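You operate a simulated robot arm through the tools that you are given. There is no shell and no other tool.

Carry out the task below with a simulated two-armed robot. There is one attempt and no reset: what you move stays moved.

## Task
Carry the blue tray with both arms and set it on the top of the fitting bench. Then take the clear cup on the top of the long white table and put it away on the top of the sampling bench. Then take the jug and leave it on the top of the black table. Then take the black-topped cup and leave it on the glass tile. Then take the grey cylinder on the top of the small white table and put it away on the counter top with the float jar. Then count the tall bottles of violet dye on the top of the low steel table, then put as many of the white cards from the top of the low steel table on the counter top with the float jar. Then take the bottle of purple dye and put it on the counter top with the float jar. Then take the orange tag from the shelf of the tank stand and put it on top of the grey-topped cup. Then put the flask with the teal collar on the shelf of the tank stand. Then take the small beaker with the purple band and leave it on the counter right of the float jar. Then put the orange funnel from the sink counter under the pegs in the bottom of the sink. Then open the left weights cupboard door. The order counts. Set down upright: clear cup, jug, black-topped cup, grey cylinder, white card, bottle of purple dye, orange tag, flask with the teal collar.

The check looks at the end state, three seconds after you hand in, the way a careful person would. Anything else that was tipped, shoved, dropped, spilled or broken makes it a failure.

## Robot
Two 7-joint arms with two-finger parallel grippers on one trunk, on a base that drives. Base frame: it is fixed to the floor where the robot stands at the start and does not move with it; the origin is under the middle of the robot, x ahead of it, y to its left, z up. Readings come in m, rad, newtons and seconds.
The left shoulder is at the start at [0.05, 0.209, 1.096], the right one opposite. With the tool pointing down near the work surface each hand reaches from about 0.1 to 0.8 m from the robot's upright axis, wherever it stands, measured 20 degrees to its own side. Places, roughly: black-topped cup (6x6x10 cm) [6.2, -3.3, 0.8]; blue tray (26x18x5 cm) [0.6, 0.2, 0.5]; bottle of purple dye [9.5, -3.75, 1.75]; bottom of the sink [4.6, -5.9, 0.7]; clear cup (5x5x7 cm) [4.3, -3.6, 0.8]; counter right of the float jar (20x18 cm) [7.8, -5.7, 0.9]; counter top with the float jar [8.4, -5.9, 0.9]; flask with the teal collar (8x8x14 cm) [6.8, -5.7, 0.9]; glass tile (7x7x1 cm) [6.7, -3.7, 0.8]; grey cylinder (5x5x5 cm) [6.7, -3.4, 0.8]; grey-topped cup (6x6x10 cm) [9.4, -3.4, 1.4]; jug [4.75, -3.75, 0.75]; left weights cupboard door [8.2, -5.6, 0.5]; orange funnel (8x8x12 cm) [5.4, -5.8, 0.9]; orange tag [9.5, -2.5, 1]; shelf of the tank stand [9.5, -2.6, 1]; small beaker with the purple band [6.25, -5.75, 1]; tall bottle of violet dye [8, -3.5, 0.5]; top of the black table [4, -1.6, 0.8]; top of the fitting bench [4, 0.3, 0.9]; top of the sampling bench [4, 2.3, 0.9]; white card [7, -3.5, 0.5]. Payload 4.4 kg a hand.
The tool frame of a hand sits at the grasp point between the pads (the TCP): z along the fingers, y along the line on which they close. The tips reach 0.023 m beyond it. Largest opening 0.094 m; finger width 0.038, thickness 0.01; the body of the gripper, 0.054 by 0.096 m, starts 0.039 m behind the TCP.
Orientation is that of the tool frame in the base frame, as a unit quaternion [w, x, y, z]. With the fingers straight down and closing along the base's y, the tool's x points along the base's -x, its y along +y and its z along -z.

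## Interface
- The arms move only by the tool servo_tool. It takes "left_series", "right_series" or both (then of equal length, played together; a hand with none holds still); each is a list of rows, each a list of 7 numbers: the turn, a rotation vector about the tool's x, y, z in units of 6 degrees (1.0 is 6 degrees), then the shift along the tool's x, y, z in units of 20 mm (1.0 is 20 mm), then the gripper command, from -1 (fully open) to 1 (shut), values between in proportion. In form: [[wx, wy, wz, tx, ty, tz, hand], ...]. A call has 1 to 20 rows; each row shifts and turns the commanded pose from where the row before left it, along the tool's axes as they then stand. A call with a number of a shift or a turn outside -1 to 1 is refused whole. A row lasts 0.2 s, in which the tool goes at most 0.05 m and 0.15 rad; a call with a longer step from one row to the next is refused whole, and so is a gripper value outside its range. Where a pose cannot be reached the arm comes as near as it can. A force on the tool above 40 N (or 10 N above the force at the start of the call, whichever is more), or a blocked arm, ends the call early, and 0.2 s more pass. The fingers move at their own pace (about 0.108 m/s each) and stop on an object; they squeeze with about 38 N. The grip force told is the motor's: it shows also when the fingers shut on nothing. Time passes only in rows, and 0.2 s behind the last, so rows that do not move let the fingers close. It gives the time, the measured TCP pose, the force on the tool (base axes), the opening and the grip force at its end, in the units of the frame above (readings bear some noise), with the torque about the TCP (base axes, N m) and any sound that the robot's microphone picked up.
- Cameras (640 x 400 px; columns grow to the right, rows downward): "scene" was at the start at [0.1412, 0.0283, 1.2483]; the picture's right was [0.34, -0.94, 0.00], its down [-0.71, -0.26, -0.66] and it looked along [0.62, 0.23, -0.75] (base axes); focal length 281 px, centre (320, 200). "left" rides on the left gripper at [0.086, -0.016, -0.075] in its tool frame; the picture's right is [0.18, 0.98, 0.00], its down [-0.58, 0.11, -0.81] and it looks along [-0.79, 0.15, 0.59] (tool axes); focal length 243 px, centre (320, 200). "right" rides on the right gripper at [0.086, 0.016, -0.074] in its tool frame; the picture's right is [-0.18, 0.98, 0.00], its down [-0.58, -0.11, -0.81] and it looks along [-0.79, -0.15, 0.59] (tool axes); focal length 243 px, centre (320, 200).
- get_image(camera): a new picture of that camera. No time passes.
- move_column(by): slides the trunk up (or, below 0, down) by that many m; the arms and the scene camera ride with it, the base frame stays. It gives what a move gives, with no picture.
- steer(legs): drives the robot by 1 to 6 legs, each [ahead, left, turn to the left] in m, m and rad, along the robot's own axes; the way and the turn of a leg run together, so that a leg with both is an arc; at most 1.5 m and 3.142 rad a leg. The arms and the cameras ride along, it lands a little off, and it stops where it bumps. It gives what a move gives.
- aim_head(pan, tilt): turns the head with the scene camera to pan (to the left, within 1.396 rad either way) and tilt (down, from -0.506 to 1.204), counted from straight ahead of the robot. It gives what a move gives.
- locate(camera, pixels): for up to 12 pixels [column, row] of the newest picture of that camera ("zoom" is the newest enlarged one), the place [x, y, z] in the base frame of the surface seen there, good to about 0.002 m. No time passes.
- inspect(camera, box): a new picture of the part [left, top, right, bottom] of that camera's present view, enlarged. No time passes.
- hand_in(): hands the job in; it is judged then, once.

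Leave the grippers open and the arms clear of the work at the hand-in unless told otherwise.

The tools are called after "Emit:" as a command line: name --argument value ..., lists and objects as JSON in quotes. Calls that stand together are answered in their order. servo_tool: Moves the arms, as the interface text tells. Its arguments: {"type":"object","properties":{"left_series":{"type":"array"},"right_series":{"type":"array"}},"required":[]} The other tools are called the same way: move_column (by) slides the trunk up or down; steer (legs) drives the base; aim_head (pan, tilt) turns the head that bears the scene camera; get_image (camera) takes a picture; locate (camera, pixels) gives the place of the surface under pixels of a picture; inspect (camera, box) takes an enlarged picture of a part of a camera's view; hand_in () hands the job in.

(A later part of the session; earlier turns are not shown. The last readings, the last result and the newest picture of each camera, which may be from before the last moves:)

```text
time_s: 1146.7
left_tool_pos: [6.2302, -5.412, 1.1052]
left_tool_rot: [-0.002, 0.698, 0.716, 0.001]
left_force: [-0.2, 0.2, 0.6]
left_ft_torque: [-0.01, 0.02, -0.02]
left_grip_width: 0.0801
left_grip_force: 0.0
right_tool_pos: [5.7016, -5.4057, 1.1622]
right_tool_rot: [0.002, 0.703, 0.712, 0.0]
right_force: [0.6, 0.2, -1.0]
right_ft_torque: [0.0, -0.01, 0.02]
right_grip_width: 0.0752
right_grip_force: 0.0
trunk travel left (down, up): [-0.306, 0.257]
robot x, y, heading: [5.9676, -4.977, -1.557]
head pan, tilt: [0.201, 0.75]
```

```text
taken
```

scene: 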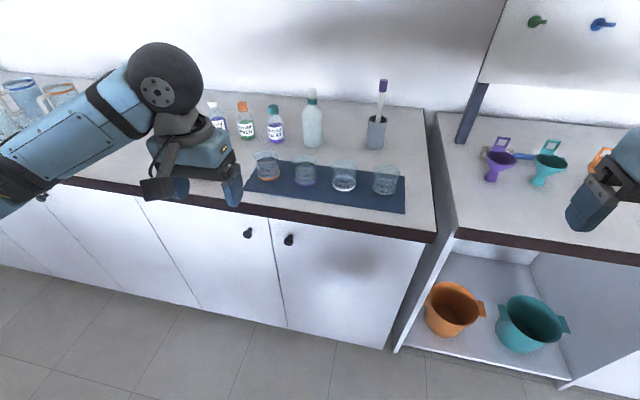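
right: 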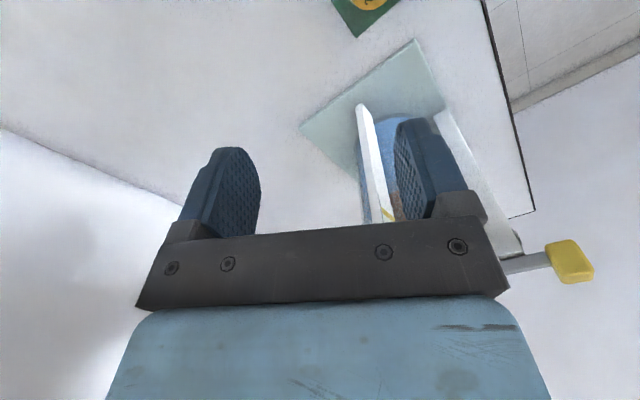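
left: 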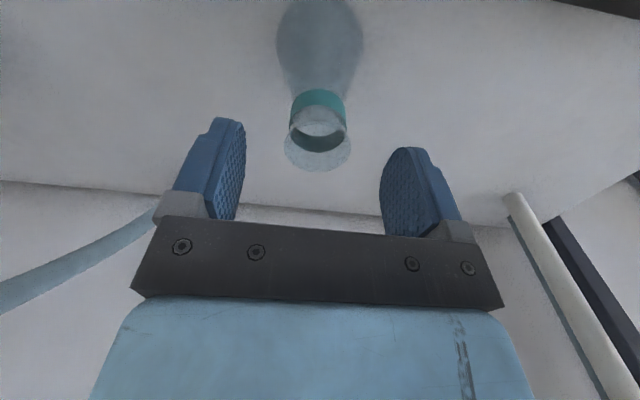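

Emit:
inspect --camera "scene" --box '[240, 135, 410, 220]'

Emit:
locate --camera "scene" --pixels '[[304, 180], [304, 184], [294, 165], [316, 165], [305, 162], [268, 175], [344, 185], [386, 190], [330, 180], [313, 130]]'

```text
3.76 times, centred on (325, 178) of scene
```

zoom: 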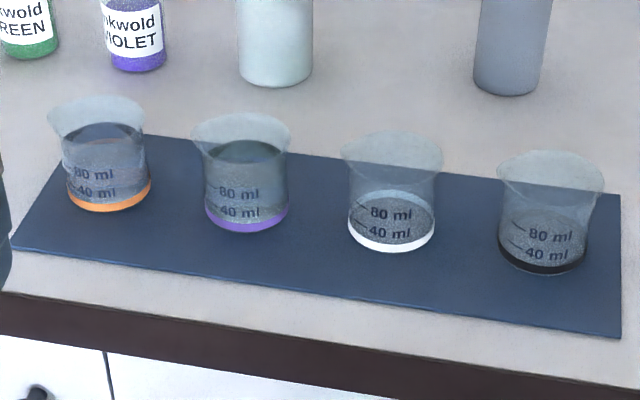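

```text
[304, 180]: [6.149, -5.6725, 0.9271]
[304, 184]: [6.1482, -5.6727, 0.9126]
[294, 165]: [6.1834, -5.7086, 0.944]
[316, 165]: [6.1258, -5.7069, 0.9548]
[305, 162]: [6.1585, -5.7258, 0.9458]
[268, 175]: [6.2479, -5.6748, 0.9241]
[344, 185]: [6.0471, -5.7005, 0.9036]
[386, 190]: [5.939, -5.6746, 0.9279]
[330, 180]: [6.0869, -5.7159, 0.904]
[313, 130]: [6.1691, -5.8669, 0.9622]
```

The purple-banded beaker: centre ≈ (6.150, −5.704), body ≈0.066 wide, with neighbours 0.10 m either side in x. I turn the left wrist 90° so the fingers close front-to-back, then drive ahead 0.17 m.

Emit:
servo_tool --left_series '[[0, 0, 1, 0, 0, 0, -0.9], [0, 0, 1, 0, 0, 0, -0.9], [0, 0, 1, 0, 0, 0, -0.9], [0, 0, 1, 0, 0, 0, -0.9], [0, 0, 1, 0, 0, 0, -0.9], [0, 0, 1, 0, 0, 0, -0.9], [0, 0, 1, 0, 0, 0, -0.9], [0, 0, 1, 0, 0, 0, -0.9], [0, 0, 1, 0, 0, 0, -0.9], [0, 0, 1, 0, 0, 0, -0.9], [0, 0, 1, 0, 0, 0, -0.9], [0, 0, 1, 0, 0, 0, -0.9], [0, 0, 1, 0, 0, 0, -0.9], [0, 0, 1, 0, 0, 0, -0.9], [0, 0, 1, 0, 0, 0, -0.9], [0, 0, 0, 0, 0, 0, -0.9]]'

Emit:
steer --legs '[[0.17, 0, -0.014]]'

Emit:
get_image --camera "scene"

```text
time_s: 1150.0
left_tool_pos: [6.2304, -5.4122, 1.1052]
left_tool_rot: [-0.003, 1.0, 0.013, 0.0]
left_force: [0.7, -0.3, 0.1]
left_ft_torque: [0.0, -0.01, 0.01]
left_grip_width: 0.0893
left_grip_force: 0.1
right_tool_pos: [5.703, -5.4069, 1.1616]
right_tool_rot: [0.002, 0.703, 0.712, 0.001]
right_force: [-0.1, -0.8, 0.1]
right_ft_torque: [0.01, -0.04, -0.01]
right_grip_width: 0.0753
right_grip_force: 0.1
trunk travel left (down, up): [-0.306, 0.257]
robot x, y, heading: [5.9694, -4.9783, -1.552]
head pan, tilt: [0.201, 0.75]
```

```text
time_s: 1151.5
left_tool_pos: [6.2287, -5.5861, 1.1051]
left_tool_rot: [-0.003, 1.0, 0.009, -0.001]
left_force: [0.0, -0.1, -0.4]
left_ft_torque: [0.01, -0.04, -0.02]
left_grip_width: 0.0893
left_grip_force: 0.0
right_tool_pos: [5.6998, -5.5766, 1.1619]
right_tool_rot: [0.002, 0.706, 0.709, 0.0]
right_force: [0.0, -0.1, -0.6]
right_ft_torque: [0.04, 0.01, 0.0]
right_grip_width: 0.0752
right_grip_force: 0.0
trunk travel left (down, up): [-0.306, 0.257]
robot x, y, heading: [5.9686, -5.1513, -1.569]
head pan, tilt: [0.201, 0.75]
```

```text
taken
```

scene: 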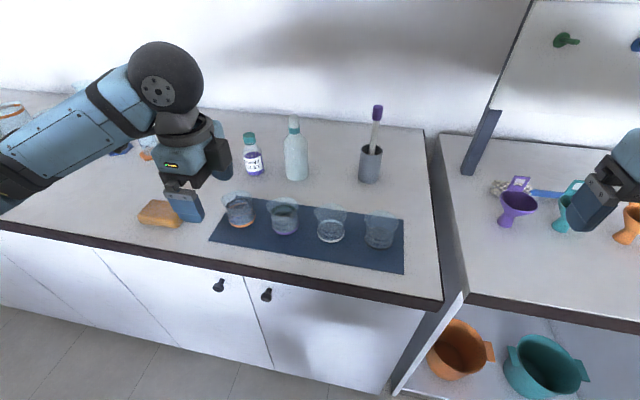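

Emit:
inspect --camera "scene" --box '[255, 180, 325, 250]'

Emit:
locate --camera "zoom" --pixels '[[265, 300], [265, 280], [200, 270], [330, 285], [265, 240], [260, 120], [265, 330], [190, 200], [345, 200], [260, 160]]'

```text
5.71 times, centred on (290, 215) of scene
```

zoom: 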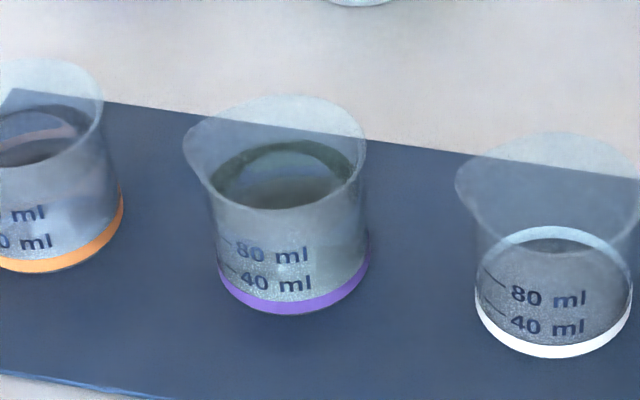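

```text
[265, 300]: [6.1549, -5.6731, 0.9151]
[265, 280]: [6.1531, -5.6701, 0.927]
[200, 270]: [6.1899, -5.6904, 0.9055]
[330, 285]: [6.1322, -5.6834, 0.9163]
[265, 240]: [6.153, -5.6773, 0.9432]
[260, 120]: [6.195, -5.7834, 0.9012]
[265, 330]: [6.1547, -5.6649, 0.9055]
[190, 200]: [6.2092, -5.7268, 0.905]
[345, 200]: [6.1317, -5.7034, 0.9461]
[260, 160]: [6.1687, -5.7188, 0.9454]
```

Beaker axis ≈ (6.153, −5.707), rim ≈0.08, spout to the east. Hovering the left hand above it at z 1.06.

Emit:
servo_tool --left_series '[[0, 0, 0, -0.557, 0.854, 0.32, -1], [0, 0, 0, -0.557, 0.854, 0.32, -1], [0, 0, 0, -0.557, 0.854, 0.32, -1], [0, 0, 0, -0.557, 0.854, 0.32, -1], [0, 0, 0, -0.557, 0.854, 0.32, -1], [0, 0, 0, -0.557, 0.854, 0.32, -1], [0, 0, 0, -0.557, 0.854, 0.32, -1], [0, 0, 0, 0, 0, 0, -1]]'

Emit:
get_image --camera "left"

Emit:
get_image --camera "scene"

```text
time_s: 1153.3
left_tool_pos: [6.1529, -5.7077, 1.06]
left_tool_rot: [-0.003, 1.0, 0.009, -0.001]
left_force: [-0.7, -0.7, 0.6]
left_ft_torque: [0.02, -0.02, 0.0]
left_grip_width: 0.0942
left_grip_force: 0.1
right_tool_pos: [5.7001, -5.575, 1.163]
right_tool_rot: [0.003, 0.705, 0.709, 0.0]
right_force: [0.3, -0.1, -0.5]
right_ft_torque: [0.01, -0.01, 0.03]
right_grip_width: 0.0752
right_grip_force: 0.1
trunk travel left (down, up): [-0.306, 0.257]
robot x, y, heading: [5.9722, -5.1471, -1.571]
head pan, tilt: [0.201, 0.75]
```

```text
taken
```

left: 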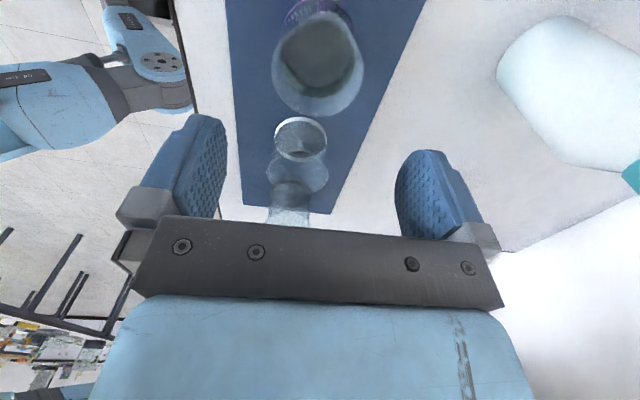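

```text
taken
```

scene: 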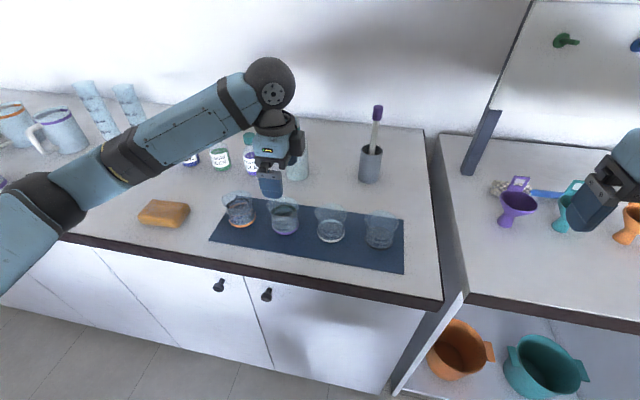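

Emit:
inspect --camera "left" --box '[250, 0, 390, 130]'

Emit:
locate --camera "left" --pixels '[[318, 115], [274, 70], [363, 70], [290, 100], [345, 105], [318, 60], [318, 20], [318, 5], [300, 130]]'

```text
3.08 times, centred on (320, 65) of left
```

zoom: 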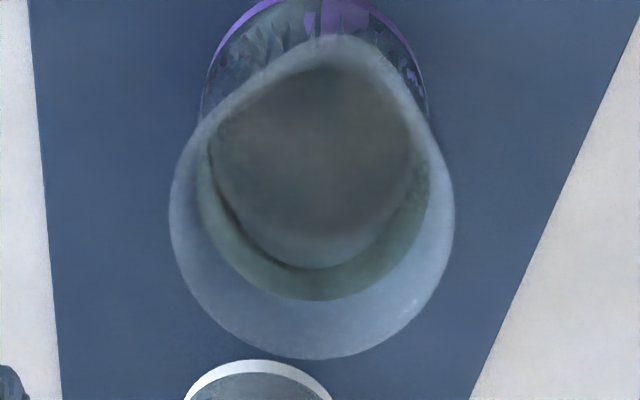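

```text
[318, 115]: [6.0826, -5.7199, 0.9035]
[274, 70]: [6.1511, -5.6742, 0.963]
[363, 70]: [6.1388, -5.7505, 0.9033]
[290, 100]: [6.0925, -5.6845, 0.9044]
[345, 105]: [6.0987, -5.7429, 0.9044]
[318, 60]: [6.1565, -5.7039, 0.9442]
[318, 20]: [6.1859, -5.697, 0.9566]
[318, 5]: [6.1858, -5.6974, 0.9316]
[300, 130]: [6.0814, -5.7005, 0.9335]
```

Rim centre ≈ (6.152, −5.707), rim z 0.963, diameter 0.066: well aligned. Descending to z 0.938.

Emit:
servo_tool --left_series '[[0, 0, 0, 0, 0, 0.8, -1], [0, 0, 0, 0, 0, 0.9, -1], [0, 0, 0, 0, 0, 0.9, -1], [0, 0, 0, 0, 0, 0.9, -1], [0, 0, 0, 0, 0, 0.9, -1], [0, 0, 0, 0, 0, 0.9, -1], [0, 0, 0, 0, 0, 0.8, -1], [0, 0, 0, 0, 0, 0, -1]]'

Emit:
get_image --camera "left"

Emit:
inspect --camera "scene" --box '[200, 140, 360, 260]'

```text
time_s: 1155.1
left_tool_pos: [6.1512, -5.7048, 0.9372]
left_tool_rot: [-0.002, 1.0, 0.009, -0.001]
left_force: [0.2, 0.6, -0.3]
left_ft_torque: [-0.03, 0.0, 0.01]
left_grip_width: 0.094
left_grip_force: 0.1
right_tool_pos: [5.7, -5.5752, 1.1624]
right_tool_rot: [0.002, 0.706, 0.708, 0.0]
right_force: [0.4, 0.2, -1.0]
right_ft_torque: [0.01, -0.02, 0.01]
right_grip_width: 0.0752
right_grip_force: 0.1
trunk travel left (down, up): [-0.306, 0.257]
robot x, y, heading: [5.9711, -5.1486, -1.569]
head pan, tilt: [0.201, 0.75]
```

```text
taken
```

left: 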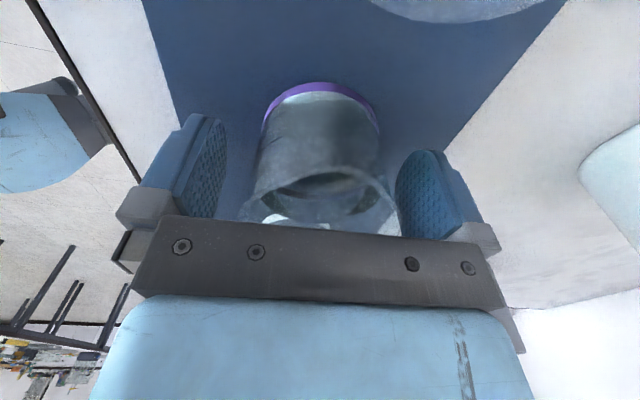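

```text
3.33 times, centred on (280, 200) of scene
```

zoom: 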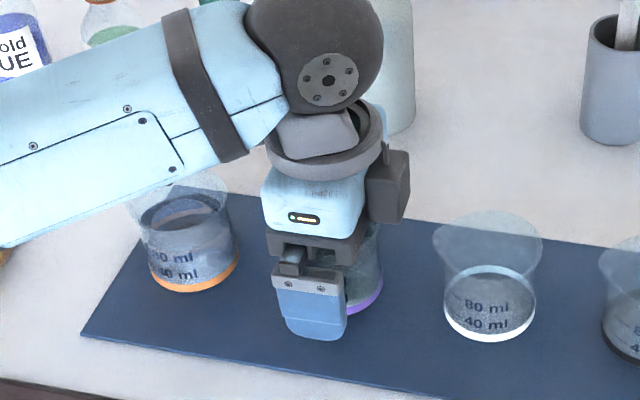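

Beaker between the fingers, centred. Closing gently.

Emit:
servo_tool --left_series '[[0, 0, 0, 0, 0, 0, -0.8], [0, 0, 0, 0, 0, 0, -0.6], [0, 0, 0, 0, 0, 0, -0.45], [0, 0, 0, 0, 0, 0, -0.3], [0, 0, 0, 0, 0, 0, 0], [0, 0, 0, 0, 0, 0, 1], [0, 0, 0, 0, 0, 0, 1]]'

Emit:
get_image --camera "left"

```text
time_s: 1156.7
left_tool_pos: [6.1529, -5.7043, 0.9379]
left_tool_rot: [-0.003, 1.0, 0.009, -0.002]
left_force: [-0.8, 1.0, -0.5]
left_ft_torque: [-0.02, -0.03, -0.01]
left_grip_width: 0.057
left_grip_force: 38.5
right_tool_pos: [5.701, -5.5745, 1.1616]
right_tool_rot: [0.002, 0.706, 0.708, 0.001]
right_force: [0.0, -0.7, 0.1]
right_ft_torque: [0.01, 0.04, 0.02]
right_grip_width: 0.0753
right_grip_force: 0.0
trunk travel left (down, up): [-0.306, 0.257]
robot x, y, heading: [5.9709, -5.1482, -1.567]
head pan, tilt: [0.201, 0.75]
```

```text
taken
```

left: 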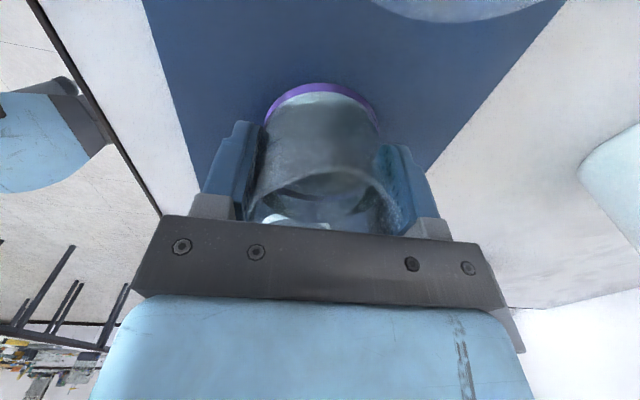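

Gripped (0.057 m). Lifting slowly 0.15 m.

Emit:
servo_tool --left_series '[[0, 0, 0, 0, 0, -0.2, 1], [0, 0, 0, 0, 0, -0.4, 1], [0, 0, 0, 0, 0, -0.6, 1], [0, 0, 0, 0, 0, -0.6, 1], [0, 0, 0, 0, 0, -0.6, 1], [0, 0, 0, 0, 0, -0.6, 1], [0, 0, 0, 0, 0, -0.6, 1], [0, 0, 0, 0, 0, -0.6, 1], [0, 0, 0, 0, 0, -0.6, 1], [0, 0, 0, 0, 0, -0.6, 1], [0, 0, 0, 0, 0, -0.6, 1], [0, 0, 0, 0, 0, -0.6, 1], [0, 0, 0, 0, 0, -0.6, 1], [0, 0, 0, 0, 0, -0.3, 1], [0, 0, 0, 0, 0, 0, 1]]'

Emit:
get_image --camera "scene"

Emit:
get_image --camera "left"

```text
time_s: 1159.9
left_tool_pos: [6.1524, -5.7076, 1.0875]
left_tool_rot: [-0.003, 1.0, 0.009, -0.001]
left_force: [-0.2, -0.1, -0.3]
left_ft_torque: [-0.01, -0.01, -0.02]
left_grip_width: 0.057
left_grip_force: 38.1
right_tool_pos: [5.6997, -5.5764, 1.1622]
right_tool_rot: [0.002, 0.705, 0.709, 0.001]
right_force: [0.6, 0.4, -0.6]
right_ft_torque: [0.03, -0.01, 0.01]
right_grip_width: 0.0751
right_grip_force: 0.1
trunk travel left (down, up): [-0.306, 0.257]
robot x, y, heading: [5.9723, -5.1476, -1.565]
head pan, tilt: [0.201, 0.75]
```

```text
taken
```

scene: 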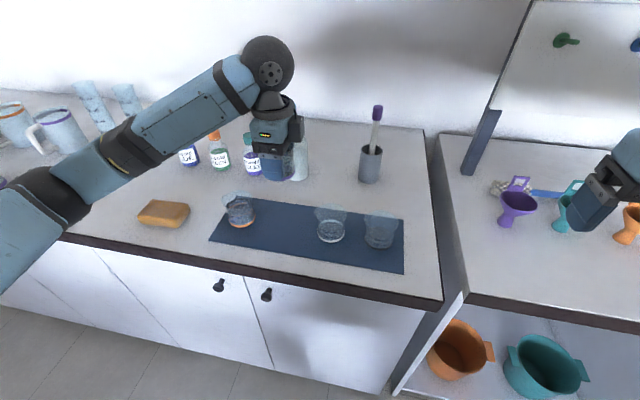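

```text
taken
```

left: 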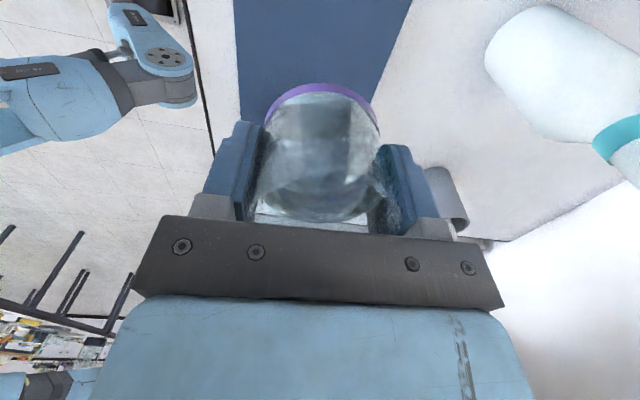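

Beaker lifted level. Backing 0.5 m and sliding left (east) 1.62 m in steps.

Emit:
steer --legs '[[-0.5, 0, 0], [0, 0.8, 0], [0, 0.8, 0]]'

Emit:
aim_head --pan 0.1 --tilt 0.65

Emit:
get_image --camera "scene"

```text
time_s: 1177.0
left_tool_pos: [7.7554, -5.212, 1.0884]
left_tool_rot: [-0.002, 1.0, 0.006, 0.0]
left_force: [0.1, -0.8, -1.7]
left_ft_torque: [0.0, 0.0, 0.03]
left_grip_width: 0.0572
left_grip_force: 37.7
right_tool_pos: [7.3036, -5.076, 1.1626]
right_tool_rot: [0.002, 0.707, 0.708, 0.001]
right_force: [-0.1, 0.5, -0.1]
right_ft_torque: [0.04, 0.0, 0.0]
right_grip_width: 0.0752
right_grip_force: 0.0
trunk travel left (down, up): [-0.306, 0.257]
robot x, y, heading: [7.5766, -4.6524, -1.57]
head pan, tilt: [0.201, 0.75]
```

```text
time_s: 1177.6
left_tool_pos: [7.754, -5.2118, 1.0866]
left_tool_rot: [-0.003, 1.0, 0.006, -0.001]
left_force: [-0.2, 0.7, -1.5]
left_ft_torque: [0.01, 0.02, 0.01]
left_grip_width: 0.0572
left_grip_force: 38.5
right_tool_pos: [7.3046, -5.0768, 1.1623]
right_tool_rot: [0.002, 0.708, 0.707, 0.001]
right_force: [-0.2, -0.6, 0.3]
right_ft_torque: [-0.01, -0.02, -0.02]
right_grip_width: 0.0753
right_grip_force: 0.0
trunk travel left (down, up): [-0.306, 0.257]
robot x, y, heading: [7.5762, -4.6516, -1.573]
head pan, tilt: [0.099, 0.649]
```

```text
taken
```

scene: 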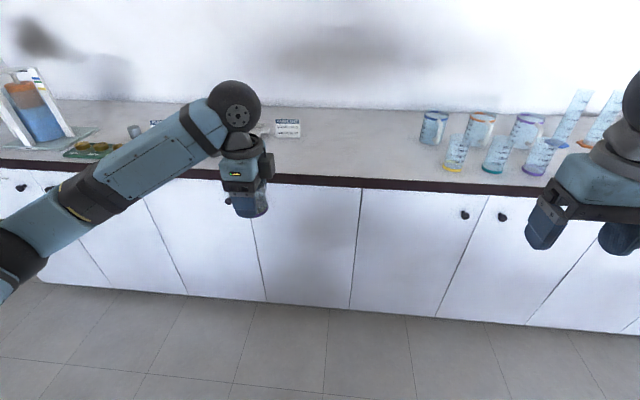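

Shifting 0.045 m left and driving ahead 0.485 m.

Emit:
steer --legs '[[0, 0.045, 0], [0.485, 0, 0]]'

Emit:
aim_head --pan 0.2 --tilt 0.8

Emit:
get_image --camera "scene"

```text
time_s: 1181.2
left_tool_pos: [7.8049, -5.6991, 1.0864]
left_tool_rot: [-0.003, 1.0, 0.01, -0.001]
left_force: [-0.4, -0.3, -1.1]
left_ft_torque: [-0.01, 0.02, 0.0]
left_grip_width: 0.0573
left_grip_force: 38.0
right_tool_pos: [7.3525, -5.566, 1.1617]
right_tool_rot: [0.002, 0.705, 0.71, 0.0]
right_force: [0.3, -0.4, 0.5]
right_ft_torque: [0.01, 0.0, 0.0]
right_grip_width: 0.0753
right_grip_force: 0.1
trunk travel left (down, up): [-0.306, 0.257]
robot x, y, heading: [7.6259, -5.1403, -1.563]
head pan, tilt: [0.099, 0.649]
```

```text
time_s: 1181.9
left_tool_pos: [7.8043, -5.6975, 1.0865]
left_tool_rot: [-0.003, 1.0, 0.009, -0.001]
left_force: [1.0, -0.2, -1.0]
left_ft_torque: [0.01, 0.0, -0.02]
left_grip_width: 0.057
left_grip_force: 37.4
right_tool_pos: [7.3526, -5.5655, 1.1622]
right_tool_rot: [0.002, 0.704, 0.71, 0.001]
right_force: [-0.8, 0.0, 0.1]
right_ft_torque: [-0.04, 0.0, 0.0]
right_grip_width: 0.0749
right_grip_force: 0.0
trunk travel left (down, up): [-0.306, 0.257]
robot x, y, heading: [7.6255, -5.1397, -1.567]
head pan, tilt: [0.201, 0.799]
```

```text
taken
```

scene: 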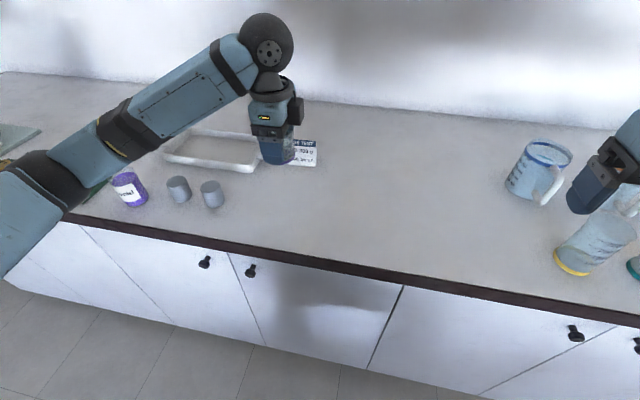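

Checking the left elbow's clearance to the purple bottle before lowering.

Emit:
locate --camera "scene" --pixels '[[45, 185], [70, 200], [90, 155], [25, 220], [128, 180], [130, 205], [110, 135]]'

```text
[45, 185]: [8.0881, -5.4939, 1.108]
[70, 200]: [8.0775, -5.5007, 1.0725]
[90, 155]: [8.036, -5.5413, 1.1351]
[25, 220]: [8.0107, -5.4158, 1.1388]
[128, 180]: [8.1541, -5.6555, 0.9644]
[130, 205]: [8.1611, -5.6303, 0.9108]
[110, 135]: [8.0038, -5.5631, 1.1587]
```

Clear by 10 cm. Lowering the beaker slowly.

Emit:
servo_tool --left_series '[[0, 0, 0, 0, 0, 0.3, 1], [0, 0, 0, 0, 0, 0.5, 1], [0, 0, 0, 0, 0, 0.6, 1], [0, 0, 0, 0, 0, 0.6, 1], [0, 0, 0, 0, 0, 0.6, 1], [0, 0, 0, 0, 0, 0.6, 1], [0, 0, 0, 0, 0, 0.6, 1], [0, 0, 0, 0, 0, 0.6, 1], [0, 0, 0, 0, 0, 0.6, 1], [0, 0, 0, 0, 0, 0.6, 1], [0, 0, 0, 0, 0, 0.6, 1], [0, 0, 0, 0, 0, 0.6, 1], [0, 0, 0, 0, 0, 0.3, 1], [0, 0, 0, 0, 0, 0.1, 1], [0, 0, 0, 0, 0, 0, 1]]'

Emit:
servo_tool --left_series '[[0, 0, 0, 0, 0, 0.1, 1], [0, 0, 0, 0, 0, 0.08, 1], [0, 0, 0, 0, 0, 0, 1]]'

```text
time_s: 1185.1
left_tool_pos: [7.8053, -5.6977, 0.9435]
left_tool_rot: [-0.002, 1.0, 0.01, -0.001]
left_force: [0.3, 0.3, -0.4]
left_ft_torque: [-0.01, 0.0, -0.01]
left_grip_width: 0.0571
left_grip_force: 37.2
right_tool_pos: [7.3529, -5.5659, 1.1615]
right_tool_rot: [0.002, 0.705, 0.709, 0.0]
right_force: [0.6, 0.1, -0.4]
right_ft_torque: [-0.01, -0.01, 0.01]
right_grip_width: 0.075
right_grip_force: 0.1
trunk travel left (down, up): [-0.306, 0.257]
robot x, y, heading: [7.6268, -5.1383, -1.564]
head pan, tilt: [0.201, 0.799]
```

```text
time_s: 1185.9
left_tool_pos: [7.8038, -5.6962, 0.9422]
left_tool_rot: [-0.003, 1.0, 0.009, -0.001]
left_force: [-0.6, 0.3, -1.1]
left_ft_torque: [-0.01, 0.02, 0.0]
left_grip_width: 0.0572
left_grip_force: 38.1
right_tool_pos: [7.3515, -5.5658, 1.162]
right_tool_rot: [0.001, 0.704, 0.71, 0.001]
right_force: [-0.4, -0.2, 0.0]
right_ft_torque: [0.01, -0.04, -0.05]
right_grip_width: 0.0751
right_grip_force: 0.0
trunk travel left (down, up): [-0.306, 0.257]
robot x, y, heading: [7.6249, -5.1389, -1.562]
head pan, tilt: [0.201, 0.799]
```

Emit:
servo_tool --left_series '[[0, 0, 0, 0, 0, 0.12, 1], [0, 0, 0, 0, 0, 0.1, 1], [0, 0, 0, 0, 0, 0, 1]]'

Emit:
servo_tool --left_series '[[0, 0, 0, 0, 0, 0.08, 1], [0, 0, 0, 0, 0, 0.06, 1], [0, 0, 0, 0, 0, 0, 1]]'

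```text
time_s: 1186.7
left_tool_pos: [7.8041, -5.6963, 0.9356]
left_tool_rot: [-0.003, 1.0, 0.01, -0.001]
left_force: [-0.2, 0.1, -1.7]
left_ft_torque: [-0.02, 0.01, 0.02]
left_grip_width: 0.0571
left_grip_force: 38.2
right_tool_pos: [7.352, -5.5654, 1.1623]
right_tool_rot: [0.002, 0.705, 0.71, 0.001]
right_force: [-0.1, 0.1, -0.7]
right_ft_torque: [0.0, 0.03, 0.01]
right_grip_width: 0.0752
right_grip_force: 0.0
trunk travel left (down, up): [-0.306, 0.257]
robot x, y, heading: [7.6245, -5.1405, -1.568]
head pan, tilt: [0.201, 0.799]
```

```text
time_s: 1187.5
left_tool_pos: [7.8052, -5.6975, 0.9345]
left_tool_rot: [-0.001, 1.0, 0.009, -0.001]
left_force: [0.8, -3.1, 13.4]
left_ft_torque: [-0.27, -0.35, -0.1]
left_grip_width: 0.0572
left_grip_force: 37.9
right_tool_pos: [7.3515, -5.5645, 1.1625]
right_tool_rot: [0.001, 0.704, 0.71, 0.001]
right_force: [0.0, 1.0, -0.1]
right_ft_torque: [0.04, -0.01, -0.01]
right_grip_width: 0.0751
right_grip_force: 0.0
trunk travel left (down, up): [-0.306, 0.257]
robot x, y, heading: [7.6256, -5.139, -1.565]
head pan, tilt: [0.201, 0.799]
```

Contact (13 N). Easing 0.5 mm, opening, and rising.

Emit:
servo_tool --left_series '[[0, 0, 0, 0, 0, -0.025, 1], [0, 0, 0, 0, 0, 0, 0.2], [0, 0, 0, 0, 0, 0, -0.25], [0, 0, 0, 0, 0, 0, -0.6], [0, 0, 0, 0, 0, 0, -1], [0, 0, 0, 0, 0, 0, -1], [0, 0, 0, 0, 0, -0.3, -1], [0, 0, 0, 0, 0, -0.6, -1], [0, 0, 0, 0, 0, -0.9, -1], [0, 0, 0, 0, 0, -0.9, -1], [0, 0, 0, 0, 0, -0.9, -1], [0, 0, 0, 0, 0, -0.9, -1], [0, 0, 0, 0, 0, -0.9, -1], [0, 0, 0, 0, 0, -0.9, -1], [0, 0, 0, 0, 0, -0.9, -1], [0, 0, 0, 0, 0, 0, -1]]'

Emit:
get_image --camera "scene"

Emit:
get_image --camera "left"

```text
time_s: 1190.9
left_tool_pos: [7.8044, -5.6965, 1.0773]
left_tool_rot: [-0.002, 1.0, 0.01, -0.001]
left_force: [0.4, 0.4, 0.1]
left_ft_torque: [-0.02, -0.05, -0.04]
left_grip_width: 0.094
left_grip_force: 0.1
right_tool_pos: [7.3527, -5.5664, 1.1627]
right_tool_rot: [0.002, 0.704, 0.71, 0.001]
right_force: [0.4, 0.6, 0.3]
right_ft_torque: [-0.01, 0.01, 0.01]
right_grip_width: 0.0752
right_grip_force: 0.1
trunk travel left (down, up): [-0.306, 0.257]
robot x, y, heading: [7.6213, -5.1404, -1.569]
head pan, tilt: [0.201, 0.799]
```

```text
taken
```

scene: 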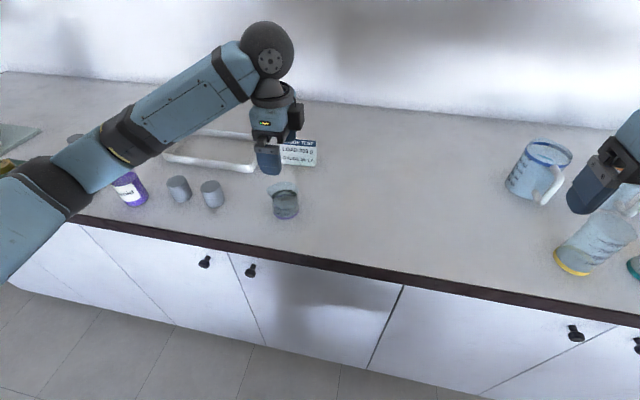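

```text
taken
```

left: 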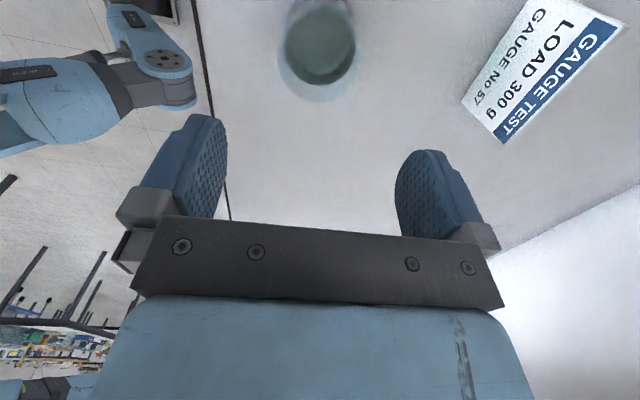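

The small beaker stands in the zone at (7.804, −5.697). Now the orange funnel. Backing 0.5 m, turning the left wrist back, and sliding west.

Emit:
steer --legs '[[-0.52, 0, 0]]'

Emit:
servo_tool --left_series '[[0, 0, -1, 0, 0, 0, -0.7], [0, 0, -1, 0, 0, 0, -0.7], [0, 0, -1, 0, 0, 0, -0.7], [0, 0, -1, 0, 0, 0, -0.7], [0, 0, -1, 0, 0, 0, -0.7], [0, 0, -1, 0, 0, 0, -0.7], [0, 0, -1, 0, 0, 0, -0.7], [0, 0, -1, 0, 0, 0, -0.7], [0, 0, -1, 0, 0, 0, -0.7], [0, 0, -1, 0, 0, 0, -0.7], [0, 0, -1, 0, 0, 0, -0.7], [0, 0, -1, 0, 0, 0, -0.7], [0, 0, -1, 0, 0, 0, -0.7], [0, 0, -1, 0, 0, 0, -0.7], [0, 0, -1, 0, 0, 0, -0.7], [0, 0, 0, 0, 0, 0, -0.7]]'

Emit:
steer --legs '[[0, -0.8, 0], [0, -0.8, 0]]'

```text
time_s: 1194.0
left_tool_pos: [7.8007, -5.1573, 1.0773]
left_tool_rot: [-0.002, 1.0, 0.009, -0.001]
left_force: [0.3, 0.2, -0.7]
left_ft_torque: [-0.03, -0.01, 0.03]
left_grip_width: 0.094
left_grip_force: 0.1
right_tool_pos: [7.3483, -5.0247, 1.1625]
right_tool_rot: [0.002, 0.705, 0.709, 0.001]
right_force: [0.6, 0.3, 0.8]
right_ft_torque: [-0.03, -0.02, -0.01]
right_grip_width: 0.0751
right_grip_force: 0.0
trunk travel left (down, up): [-0.306, 0.257]
robot x, y, heading: [7.6187, -4.5968, -1.572]
head pan, tilt: [0.201, 0.799]
```

```text
time_s: 1197.4
left_tool_pos: [7.8006, -5.1576, 1.0772]
left_tool_rot: [-0.003, 0.7, 0.714, 0.001]
left_force: [0.0, -0.4, -0.3]
left_ft_torque: [-0.01, 0.01, -0.03]
left_grip_width: 0.0799
left_grip_force: 0.1
right_tool_pos: [7.3493, -5.0259, 1.1626]
right_tool_rot: [0.002, 0.706, 0.708, 0.001]
right_force: [-0.8, 0.0, 0.5]
right_ft_torque: [0.0, -0.02, 0.03]
right_grip_width: 0.0751
right_grip_force: 0.0
trunk travel left (down, up): [-0.306, 0.257]
robot x, y, heading: [7.6207, -4.5997, -1.565]
head pan, tilt: [0.201, 0.799]
```

```text
time_s: 1211.9
left_tool_pos: [6.2055, -5.1693, 1.0771]
left_tool_rot: [-0.003, 0.696, 0.718, 0.001]
left_force: [0.3, -0.3, 0.2]
left_ft_torque: [0.0, 0.0, -0.01]
left_grip_width: 0.0801
left_grip_force: 0.0
right_tool_pos: [5.7524, -5.0427, 1.1625]
right_tool_rot: [0.003, 0.701, 0.714, 0.001]
right_force: [-0.7, -0.3, -0.3]
right_ft_torque: [-0.01, -0.02, 0.01]
right_grip_width: 0.0754
right_grip_force: 0.1
trunk travel left (down, up): [-0.306, 0.257]
robot x, y, heading: [6.0168, -4.6123, -1.557]
head pan, tilt: [0.201, 0.799]
```

Emit:
servo_tool --left_series '[[0, 0, 0, 0.9, 0, 0, -0.7], [0, 0, 0, 0.9, 0.3, 0, -0.7], [0, 0, 0, 0.9, 0.3, 0, -0.7], [0, 0, 0, 0.9, 0.3, 0, -0.7], [0, 0, 0, 0.9, 0.3, 0, -0.7], [0, 0, 0, 0.9, 0.3, 0, -0.7], [0, 0, 0, 0.9, 0.3, 0, -0.7], [0, 0, 0, 0, 0, 0, -0.7]]'

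Emit:
steer --legs '[[0, -0.6, -0.014]]'

Emit:
aim_head --pan -0.1 --tilt 0.6

Emit:
get_image --camera "scene"

```text
time_s: 1213.7
left_tool_pos: [6.2365, -5.0401, 1.0777]
left_tool_rot: [-0.002, 0.697, 0.717, 0.001]
left_force: [0.8, 0.3, -0.7]
left_ft_torque: [0.0, -0.02, 0.01]
left_grip_width: 0.0801
left_grip_force: 0.1
right_tool_pos: [5.7511, -5.0428, 1.1623]
right_tool_rot: [0.002, 0.701, 0.713, 0.001]
right_force: [0.8, 0.0, 0.4]
right_ft_torque: [-0.04, -0.01, -0.01]
right_grip_width: 0.0754
right_grip_force: 0.2
trunk travel left (down, up): [-0.306, 0.257]
robot x, y, heading: [6.0196, -4.6132, -1.556]
head pan, tilt: [0.201, 0.799]
```

```text
time_s: 1219.5
left_tool_pos: [5.6162, -5.047, 1.0784]
left_tool_rot: [-0.003, 0.706, 0.708, 0.002]
left_force: [0.3, -0.4, 0.4]
left_ft_torque: [-0.03, -0.01, 0.02]
left_grip_width: 0.0799
left_grip_force: 0.0
right_tool_pos: [5.1312, -5.0371, 1.162]
right_tool_rot: [0.003, 0.711, 0.703, 0.001]
right_force: [0.3, -0.4, -0.7]
right_ft_torque: [-0.01, 0.0, 0.0]
right_grip_width: 0.0749
right_grip_force: 0.1
trunk travel left (down, up): [-0.306, 0.257]
robot x, y, heading: [5.4091, -4.619, -1.58]
head pan, tilt: [0.201, 0.799]
```

```text
time_s: 1220.3
left_tool_pos: [5.6159, -5.0468, 1.0788]
left_tool_rot: [-0.002, 0.706, 0.708, 0.001]
left_force: [-0.2, 0.5, 0.2]
left_ft_torque: [0.02, 0.01, -0.01]
left_grip_width: 0.08
left_grip_force: 0.0
right_tool_pos: [5.1307, -5.0367, 1.162]
right_tool_rot: [0.001, 0.711, 0.704, 0.001]
right_force: [0.9, 0.5, 0.6]
right_ft_torque: [-0.02, -0.02, 0.0]
right_grip_width: 0.0749
right_grip_force: 0.1
trunk travel left (down, up): [-0.306, 0.257]
robot x, y, heading: [5.4115, -4.6134, -1.587]
head pan, tilt: [-0.099, 0.6]
```

```text
taken
```

scene: 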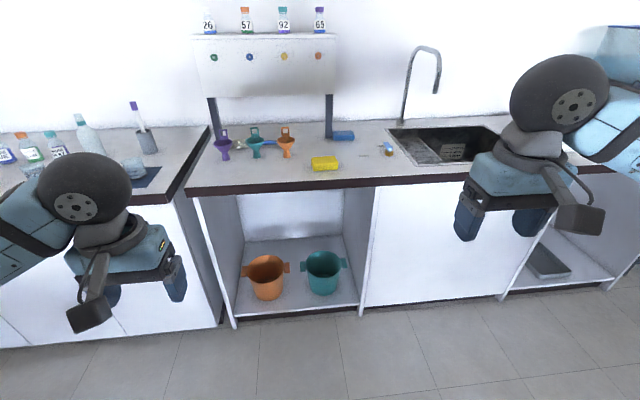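

Emit:
inspect --camera "scene" --box '[190, 50, 370, 190]'

Emit:
locate --camera "scene" --pixels '[[286, 143], [286, 152], [286, 130], [278, 138], [295, 138], [256, 140], [222, 145], [330, 60], [265, 90], [455, 150], [400, 135], [480, 135]]'

Emit:
inspect --camera "scene" --box '[360, 90, 520, 190]'

```text
2.86 times, centred on (280, 120) of scene
```

zoom: 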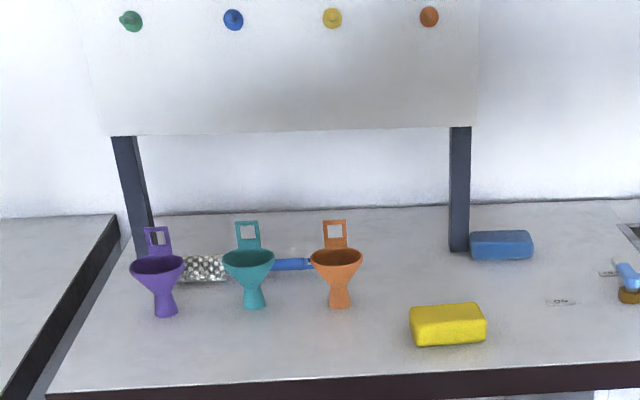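

```text
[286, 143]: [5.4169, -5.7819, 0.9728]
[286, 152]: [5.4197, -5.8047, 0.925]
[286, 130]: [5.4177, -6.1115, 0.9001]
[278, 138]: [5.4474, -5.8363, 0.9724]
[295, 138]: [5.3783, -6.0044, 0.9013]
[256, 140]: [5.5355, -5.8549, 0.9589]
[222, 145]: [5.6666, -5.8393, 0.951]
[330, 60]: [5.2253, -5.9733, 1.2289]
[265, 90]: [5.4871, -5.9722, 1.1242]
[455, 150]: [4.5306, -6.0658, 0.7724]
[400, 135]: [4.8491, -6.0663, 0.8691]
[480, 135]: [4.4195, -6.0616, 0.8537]
```

```text
4.00 times, centred on (440, 140) of scene
```

zoom: 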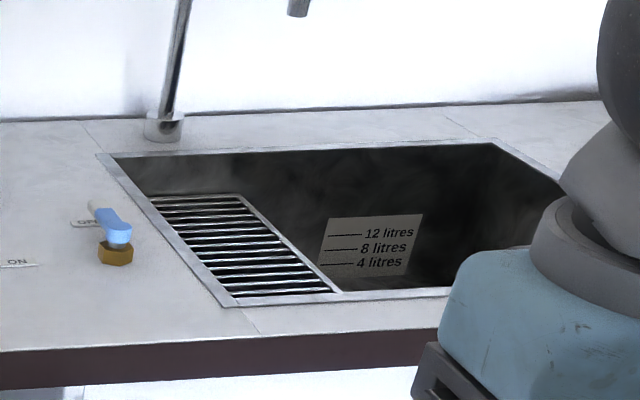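

The orange funnel stands at ≈(5.418, −5.81) with a ring handle behind. I look more closely at the sink and tap geometry.

Emit:
locate --camera "zoom" --pixels '[[100, 157], [228, 302], [340, 292], [490, 142], [440, 292], [240, 200], [375, 260], [420, 230], [300, 180], [180, 60], [298, 8], [470, 200]]'

Emit:
locate --camera "scene" --pixels '[[403, 115], [425, 50], [437, 92], [410, 70], [500, 130]]'

```text
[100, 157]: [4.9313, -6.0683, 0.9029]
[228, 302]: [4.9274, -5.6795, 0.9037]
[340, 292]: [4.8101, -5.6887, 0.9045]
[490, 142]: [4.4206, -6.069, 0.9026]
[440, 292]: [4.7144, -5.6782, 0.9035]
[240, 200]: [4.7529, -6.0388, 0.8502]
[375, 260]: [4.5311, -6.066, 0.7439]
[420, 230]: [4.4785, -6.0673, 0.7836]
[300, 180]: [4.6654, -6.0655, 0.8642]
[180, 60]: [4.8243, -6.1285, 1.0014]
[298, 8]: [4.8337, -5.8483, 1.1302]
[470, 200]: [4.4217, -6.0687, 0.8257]
```

```text
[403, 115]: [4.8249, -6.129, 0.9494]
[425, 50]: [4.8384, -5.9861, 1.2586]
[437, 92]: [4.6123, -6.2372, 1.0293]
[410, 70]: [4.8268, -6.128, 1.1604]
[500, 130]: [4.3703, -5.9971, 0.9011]
```

Sink: rim x 4.42–4.93, y −5.68…−6.07; a drainer covers x>4.81; the tap's spout ends at (4.834, −5.848, 1.13). I'll use the right hand: base to x≈5.64 for the funnel.

Emit:
steer --legs '[[0, 0.23, 0.014], [0.56, 0, 0]]'

Emit:
aim_head --pan -0.25 --tilt 0.75

Emit:
get_image --camera "scene"

```text
time_s: 1225.7
left_tool_pos: [5.8387, -5.5992, 1.0787]
left_tool_rot: [-0.002, 0.707, 0.708, 0.001]
left_force: [-0.3, 0.6, 0.0]
left_ft_torque: [-0.04, -0.01, -0.01]
left_grip_width: 0.0798
left_grip_force: 0.2
right_tool_pos: [5.3536, -5.5882, 1.1629]
right_tool_rot: [0.002, 0.711, 0.704, 0.001]
right_force: [0.5, -0.3, -0.9]
right_ft_torque: [0.0, -0.01, -0.01]
right_grip_width: 0.0754
right_grip_force: 0.0
trunk travel left (down, up): [-0.306, 0.257]
robot x, y, heading: [5.6315, -5.17, -1.584]
head pan, tilt: [-0.099, 0.6]
```

```text
time_s: 1226.4
left_tool_pos: [5.8372, -5.5992, 1.0793]
left_tool_rot: [-0.002, 0.707, 0.708, 0.002]
left_force: [-0.3, 0.0, 0.1]
left_ft_torque: [0.03, -0.02, 0.03]
left_grip_width: 0.0795
left_grip_force: 0.0
right_tool_pos: [5.3542, -5.5871, 1.1629]
right_tool_rot: [0.001, 0.711, 0.704, 0.001]
right_force: [0.3, 0.4, 0.0]
right_ft_torque: [0.02, 0.03, 0.0]
right_grip_width: 0.0755
right_grip_force: 0.0
trunk travel left (down, up): [-0.306, 0.257]
robot x, y, heading: [5.6304, -5.1671, -1.58]
head pan, tilt: [-0.25, 0.75]
```

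```text
taken
```

scene: 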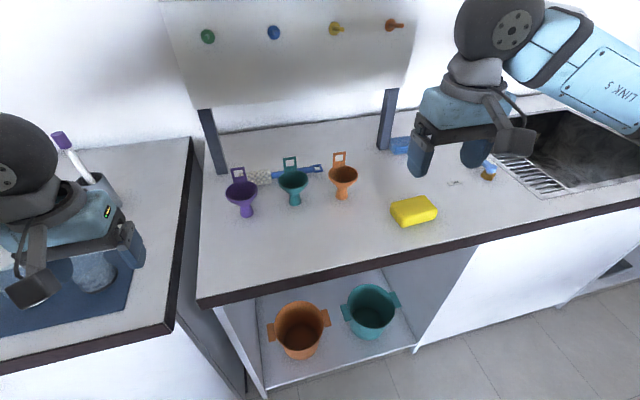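

Emit:
inspect --camera "scene" --box '[315, 145, 375, 205]'

Emit:
locate --camera "zoom" --pixels '[[240, 190], [190, 200], [345, 215], [270, 240], [265, 160], [270, 70], [245, 90], [300, 90], [265, 300], [260, 350], [280, 355], [265, 195]]'

```text
6.67 times, centred on (345, 175) of scene
```

zoom: 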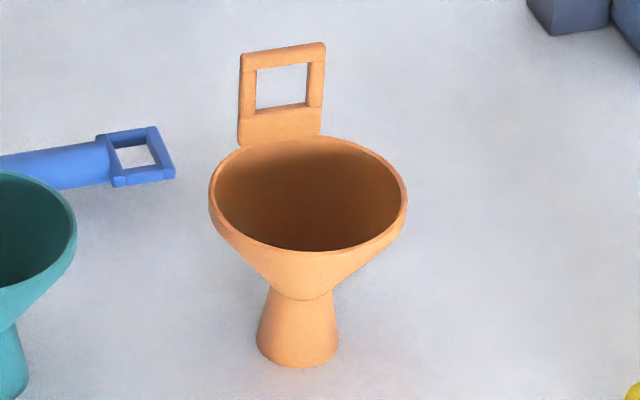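

```text
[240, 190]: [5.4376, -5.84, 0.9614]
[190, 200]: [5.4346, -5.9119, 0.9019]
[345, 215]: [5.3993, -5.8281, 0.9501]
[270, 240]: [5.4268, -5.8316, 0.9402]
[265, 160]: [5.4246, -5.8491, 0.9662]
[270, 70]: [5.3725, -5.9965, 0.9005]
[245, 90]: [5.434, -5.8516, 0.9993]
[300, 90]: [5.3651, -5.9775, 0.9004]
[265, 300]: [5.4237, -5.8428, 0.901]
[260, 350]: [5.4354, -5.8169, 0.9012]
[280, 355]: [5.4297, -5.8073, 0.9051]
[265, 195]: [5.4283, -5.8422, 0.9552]
```

Emit:
locate --camera "zoom" --pixels '[[213, 195], [403, 200], [305, 255], [305, 262], [300, 140], [310, 275], [300, 330], [275, 55], [310, 50], [248, 130], [318, 125]]'

```text
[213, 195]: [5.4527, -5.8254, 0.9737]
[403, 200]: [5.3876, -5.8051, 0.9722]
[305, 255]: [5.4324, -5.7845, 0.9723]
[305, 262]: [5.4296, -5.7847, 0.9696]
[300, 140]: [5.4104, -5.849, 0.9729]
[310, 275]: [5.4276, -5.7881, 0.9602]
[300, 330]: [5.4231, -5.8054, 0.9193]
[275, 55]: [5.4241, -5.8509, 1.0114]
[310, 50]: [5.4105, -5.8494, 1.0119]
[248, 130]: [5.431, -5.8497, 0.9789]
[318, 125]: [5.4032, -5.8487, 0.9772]
```

Funnel rim: centre ≈ (5.4205, −5.816), radius 0.034, z 0.974; ring handle at y −5.85 up to z 1.013. I'll straddle the rim in x. Hovering the right hand above it.

Emit:
servo_tool --right_series '[[0, 0, 0, -0.934, 0.287, 0.3, -1], [0, 0, 0, -0.934, 0.287, 0.3, -1], [0, 0, 0, -0.934, 0.287, 0.3, -1], [0, 0, 0, -0.934, 0.287, 0.3, -1], [0, 0, 0, -0.934, 0.287, 0.3, -1], [0, 0, 0, -0.934, 0.287, 0.3, -1], [0, 0, 0, -0.934, 0.287, 0.3, -1], [0, 0, 0, -0.934, 0.287, 0.3, -1], [0, 0, 0, -0.934, 0.287, 0.3, -1], [0, 0, 0, -0.934, 0.287, 0.3, -1], [0, 0, 0, -0.934, 0.287, 0.3, -1], [0, 0, 0, -0.934, 0.287, 0.3, -1], [0, 0, 0, 0, 0, 0, -1]]'

Emit:
get_image --camera "right"

Emit:
get_image --camera "scene"

```text
time_s: 1229.2
left_tool_pos: [5.838, -5.599, 1.079]
left_tool_rot: [-0.003, 0.706, 0.708, 0.001]
left_force: [0.1, 0.0, 0.5]
left_ft_torque: [0.02, 0.01, 0.02]
left_grip_width: 0.08
left_grip_force: 0.1
right_tool_pos: [5.419, -5.8133, 1.0912]
right_tool_rot: [0.002, 0.711, 0.703, 0.001]
right_force: [-0.1, -0.1, 0.7]
right_ft_torque: [0.03, -0.01, 0.01]
right_grip_width: 0.094
right_grip_force: 0.1
trunk travel left (down, up): [-0.306, 0.257]
robot x, y, heading: [5.6303, -5.1673, -1.578]
head pan, tilt: [-0.25, 0.75]
```

```text
taken
```

right: 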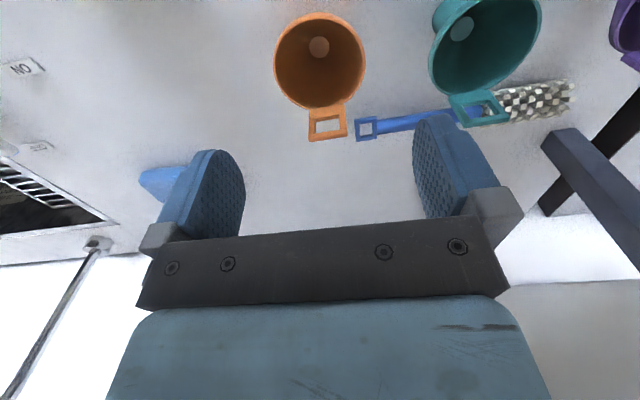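

```text
taken
```

scene: 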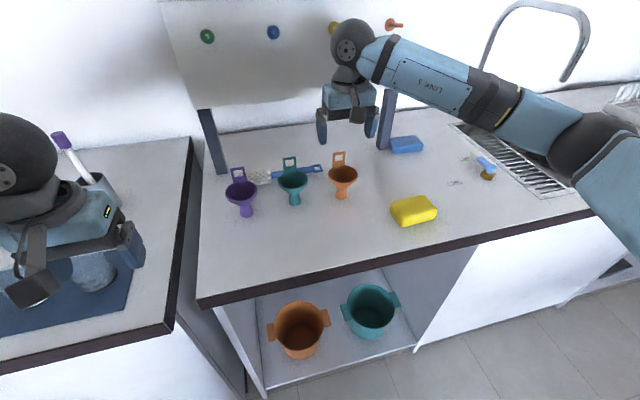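

Aligned ((320,60) vs predicted (320,63)). Descending to z 0.980.

Emit:
servo_tool --right_series '[[0, 0, 0, 0, 0.05, 0.7, -1], [0, 0, 0, 0, 0, 0.8, -1], [0, 0, 0, 0, 0, 0.8, -1], [0, 0, 0, 0, 0, 0.8, -1], [0, 0, 0, 0, 0, 0.8, -1], [0, 0, 0, 0, 0, 0.8, -1], [0, 0, 0, 0, 0, 0.8, -1], [0, 0, 0, 0, 0, 0, -1]]'

Emit:
get_image --camera "right"

```text
time_s: 1231.0
left_tool_pos: [5.8401, -5.5989, 1.0792]
left_tool_rot: [-0.002, 0.706, 0.708, 0.001]
left_force: [-0.4, 0.0, -0.4]
left_ft_torque: [0.01, -0.02, -0.01]
left_grip_width: 0.0797
left_grip_force: 0.1
right_tool_pos: [5.4235, -5.8144, 0.9805]
right_tool_rot: [0.002, 0.711, 0.703, 0.0]
right_force: [-0.2, -0.8, 0.4]
right_ft_torque: [-0.01, 0.01, -0.01]
right_grip_width: 0.0941
right_grip_force: 0.1
trunk travel left (down, up): [-0.306, 0.257]
robot x, y, heading: [5.633, -5.1667, -1.578]
head pan, tilt: [-0.25, 0.75]
```

```text
taken
```

right: 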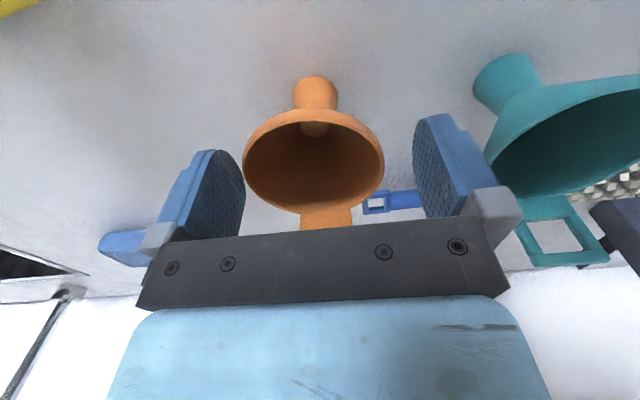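

Shifting 2.5 mm west and closing slowly on the rim.

Emit:
servo_tool --right_series '[[0, 0, 0, 0, -0.13, 0, -1], [0, 0, 0, 0, 0, 0, -0.8], [0, 0, 0, 0, 0, 0, -0.6], [0, 0, 0, 0, 0, 0, -0.5], [0, 0, 0, 0, 0, 0, -0.4], [0, 0, 0, 0, 0, 0, -0.2], [0, 0, 0, 0, 0, 0, 0.3], [0, 0, 0, 0, 0, 0, 1], [0, 0, 0, 0, 0, 0, 1]]'

Emit:
get_image --camera "right"

```text
time_s: 1233.0
left_tool_pos: [5.8395, -5.5993, 1.0778]
left_tool_rot: [-0.002, 0.707, 0.708, 0.001]
left_force: [-0.9, -0.6, -0.1]
left_ft_torque: [-0.02, -0.02, 0.0]
left_grip_width: 0.0801
left_grip_force: 0.1
right_tool_pos: [5.4201, -5.8139, 0.98]
right_tool_rot: [0.001, 0.71, 0.704, 0.0]
right_force: [0.2, 0.2, 0.6]
right_ft_torque: [0.0, 0.0, -0.04]
right_grip_width: 0.0706
right_grip_force: 38.5
trunk travel left (down, up): [-0.306, 0.257]
robot x, y, heading: [5.6299, -5.167, -1.58]
head pan, tilt: [-0.25, 0.75]
```

```text
taken
```

right: 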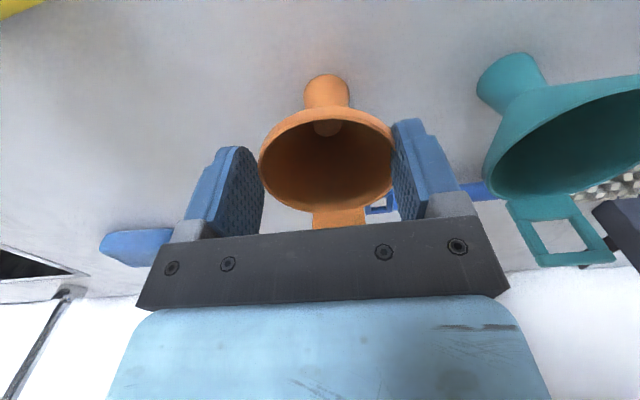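

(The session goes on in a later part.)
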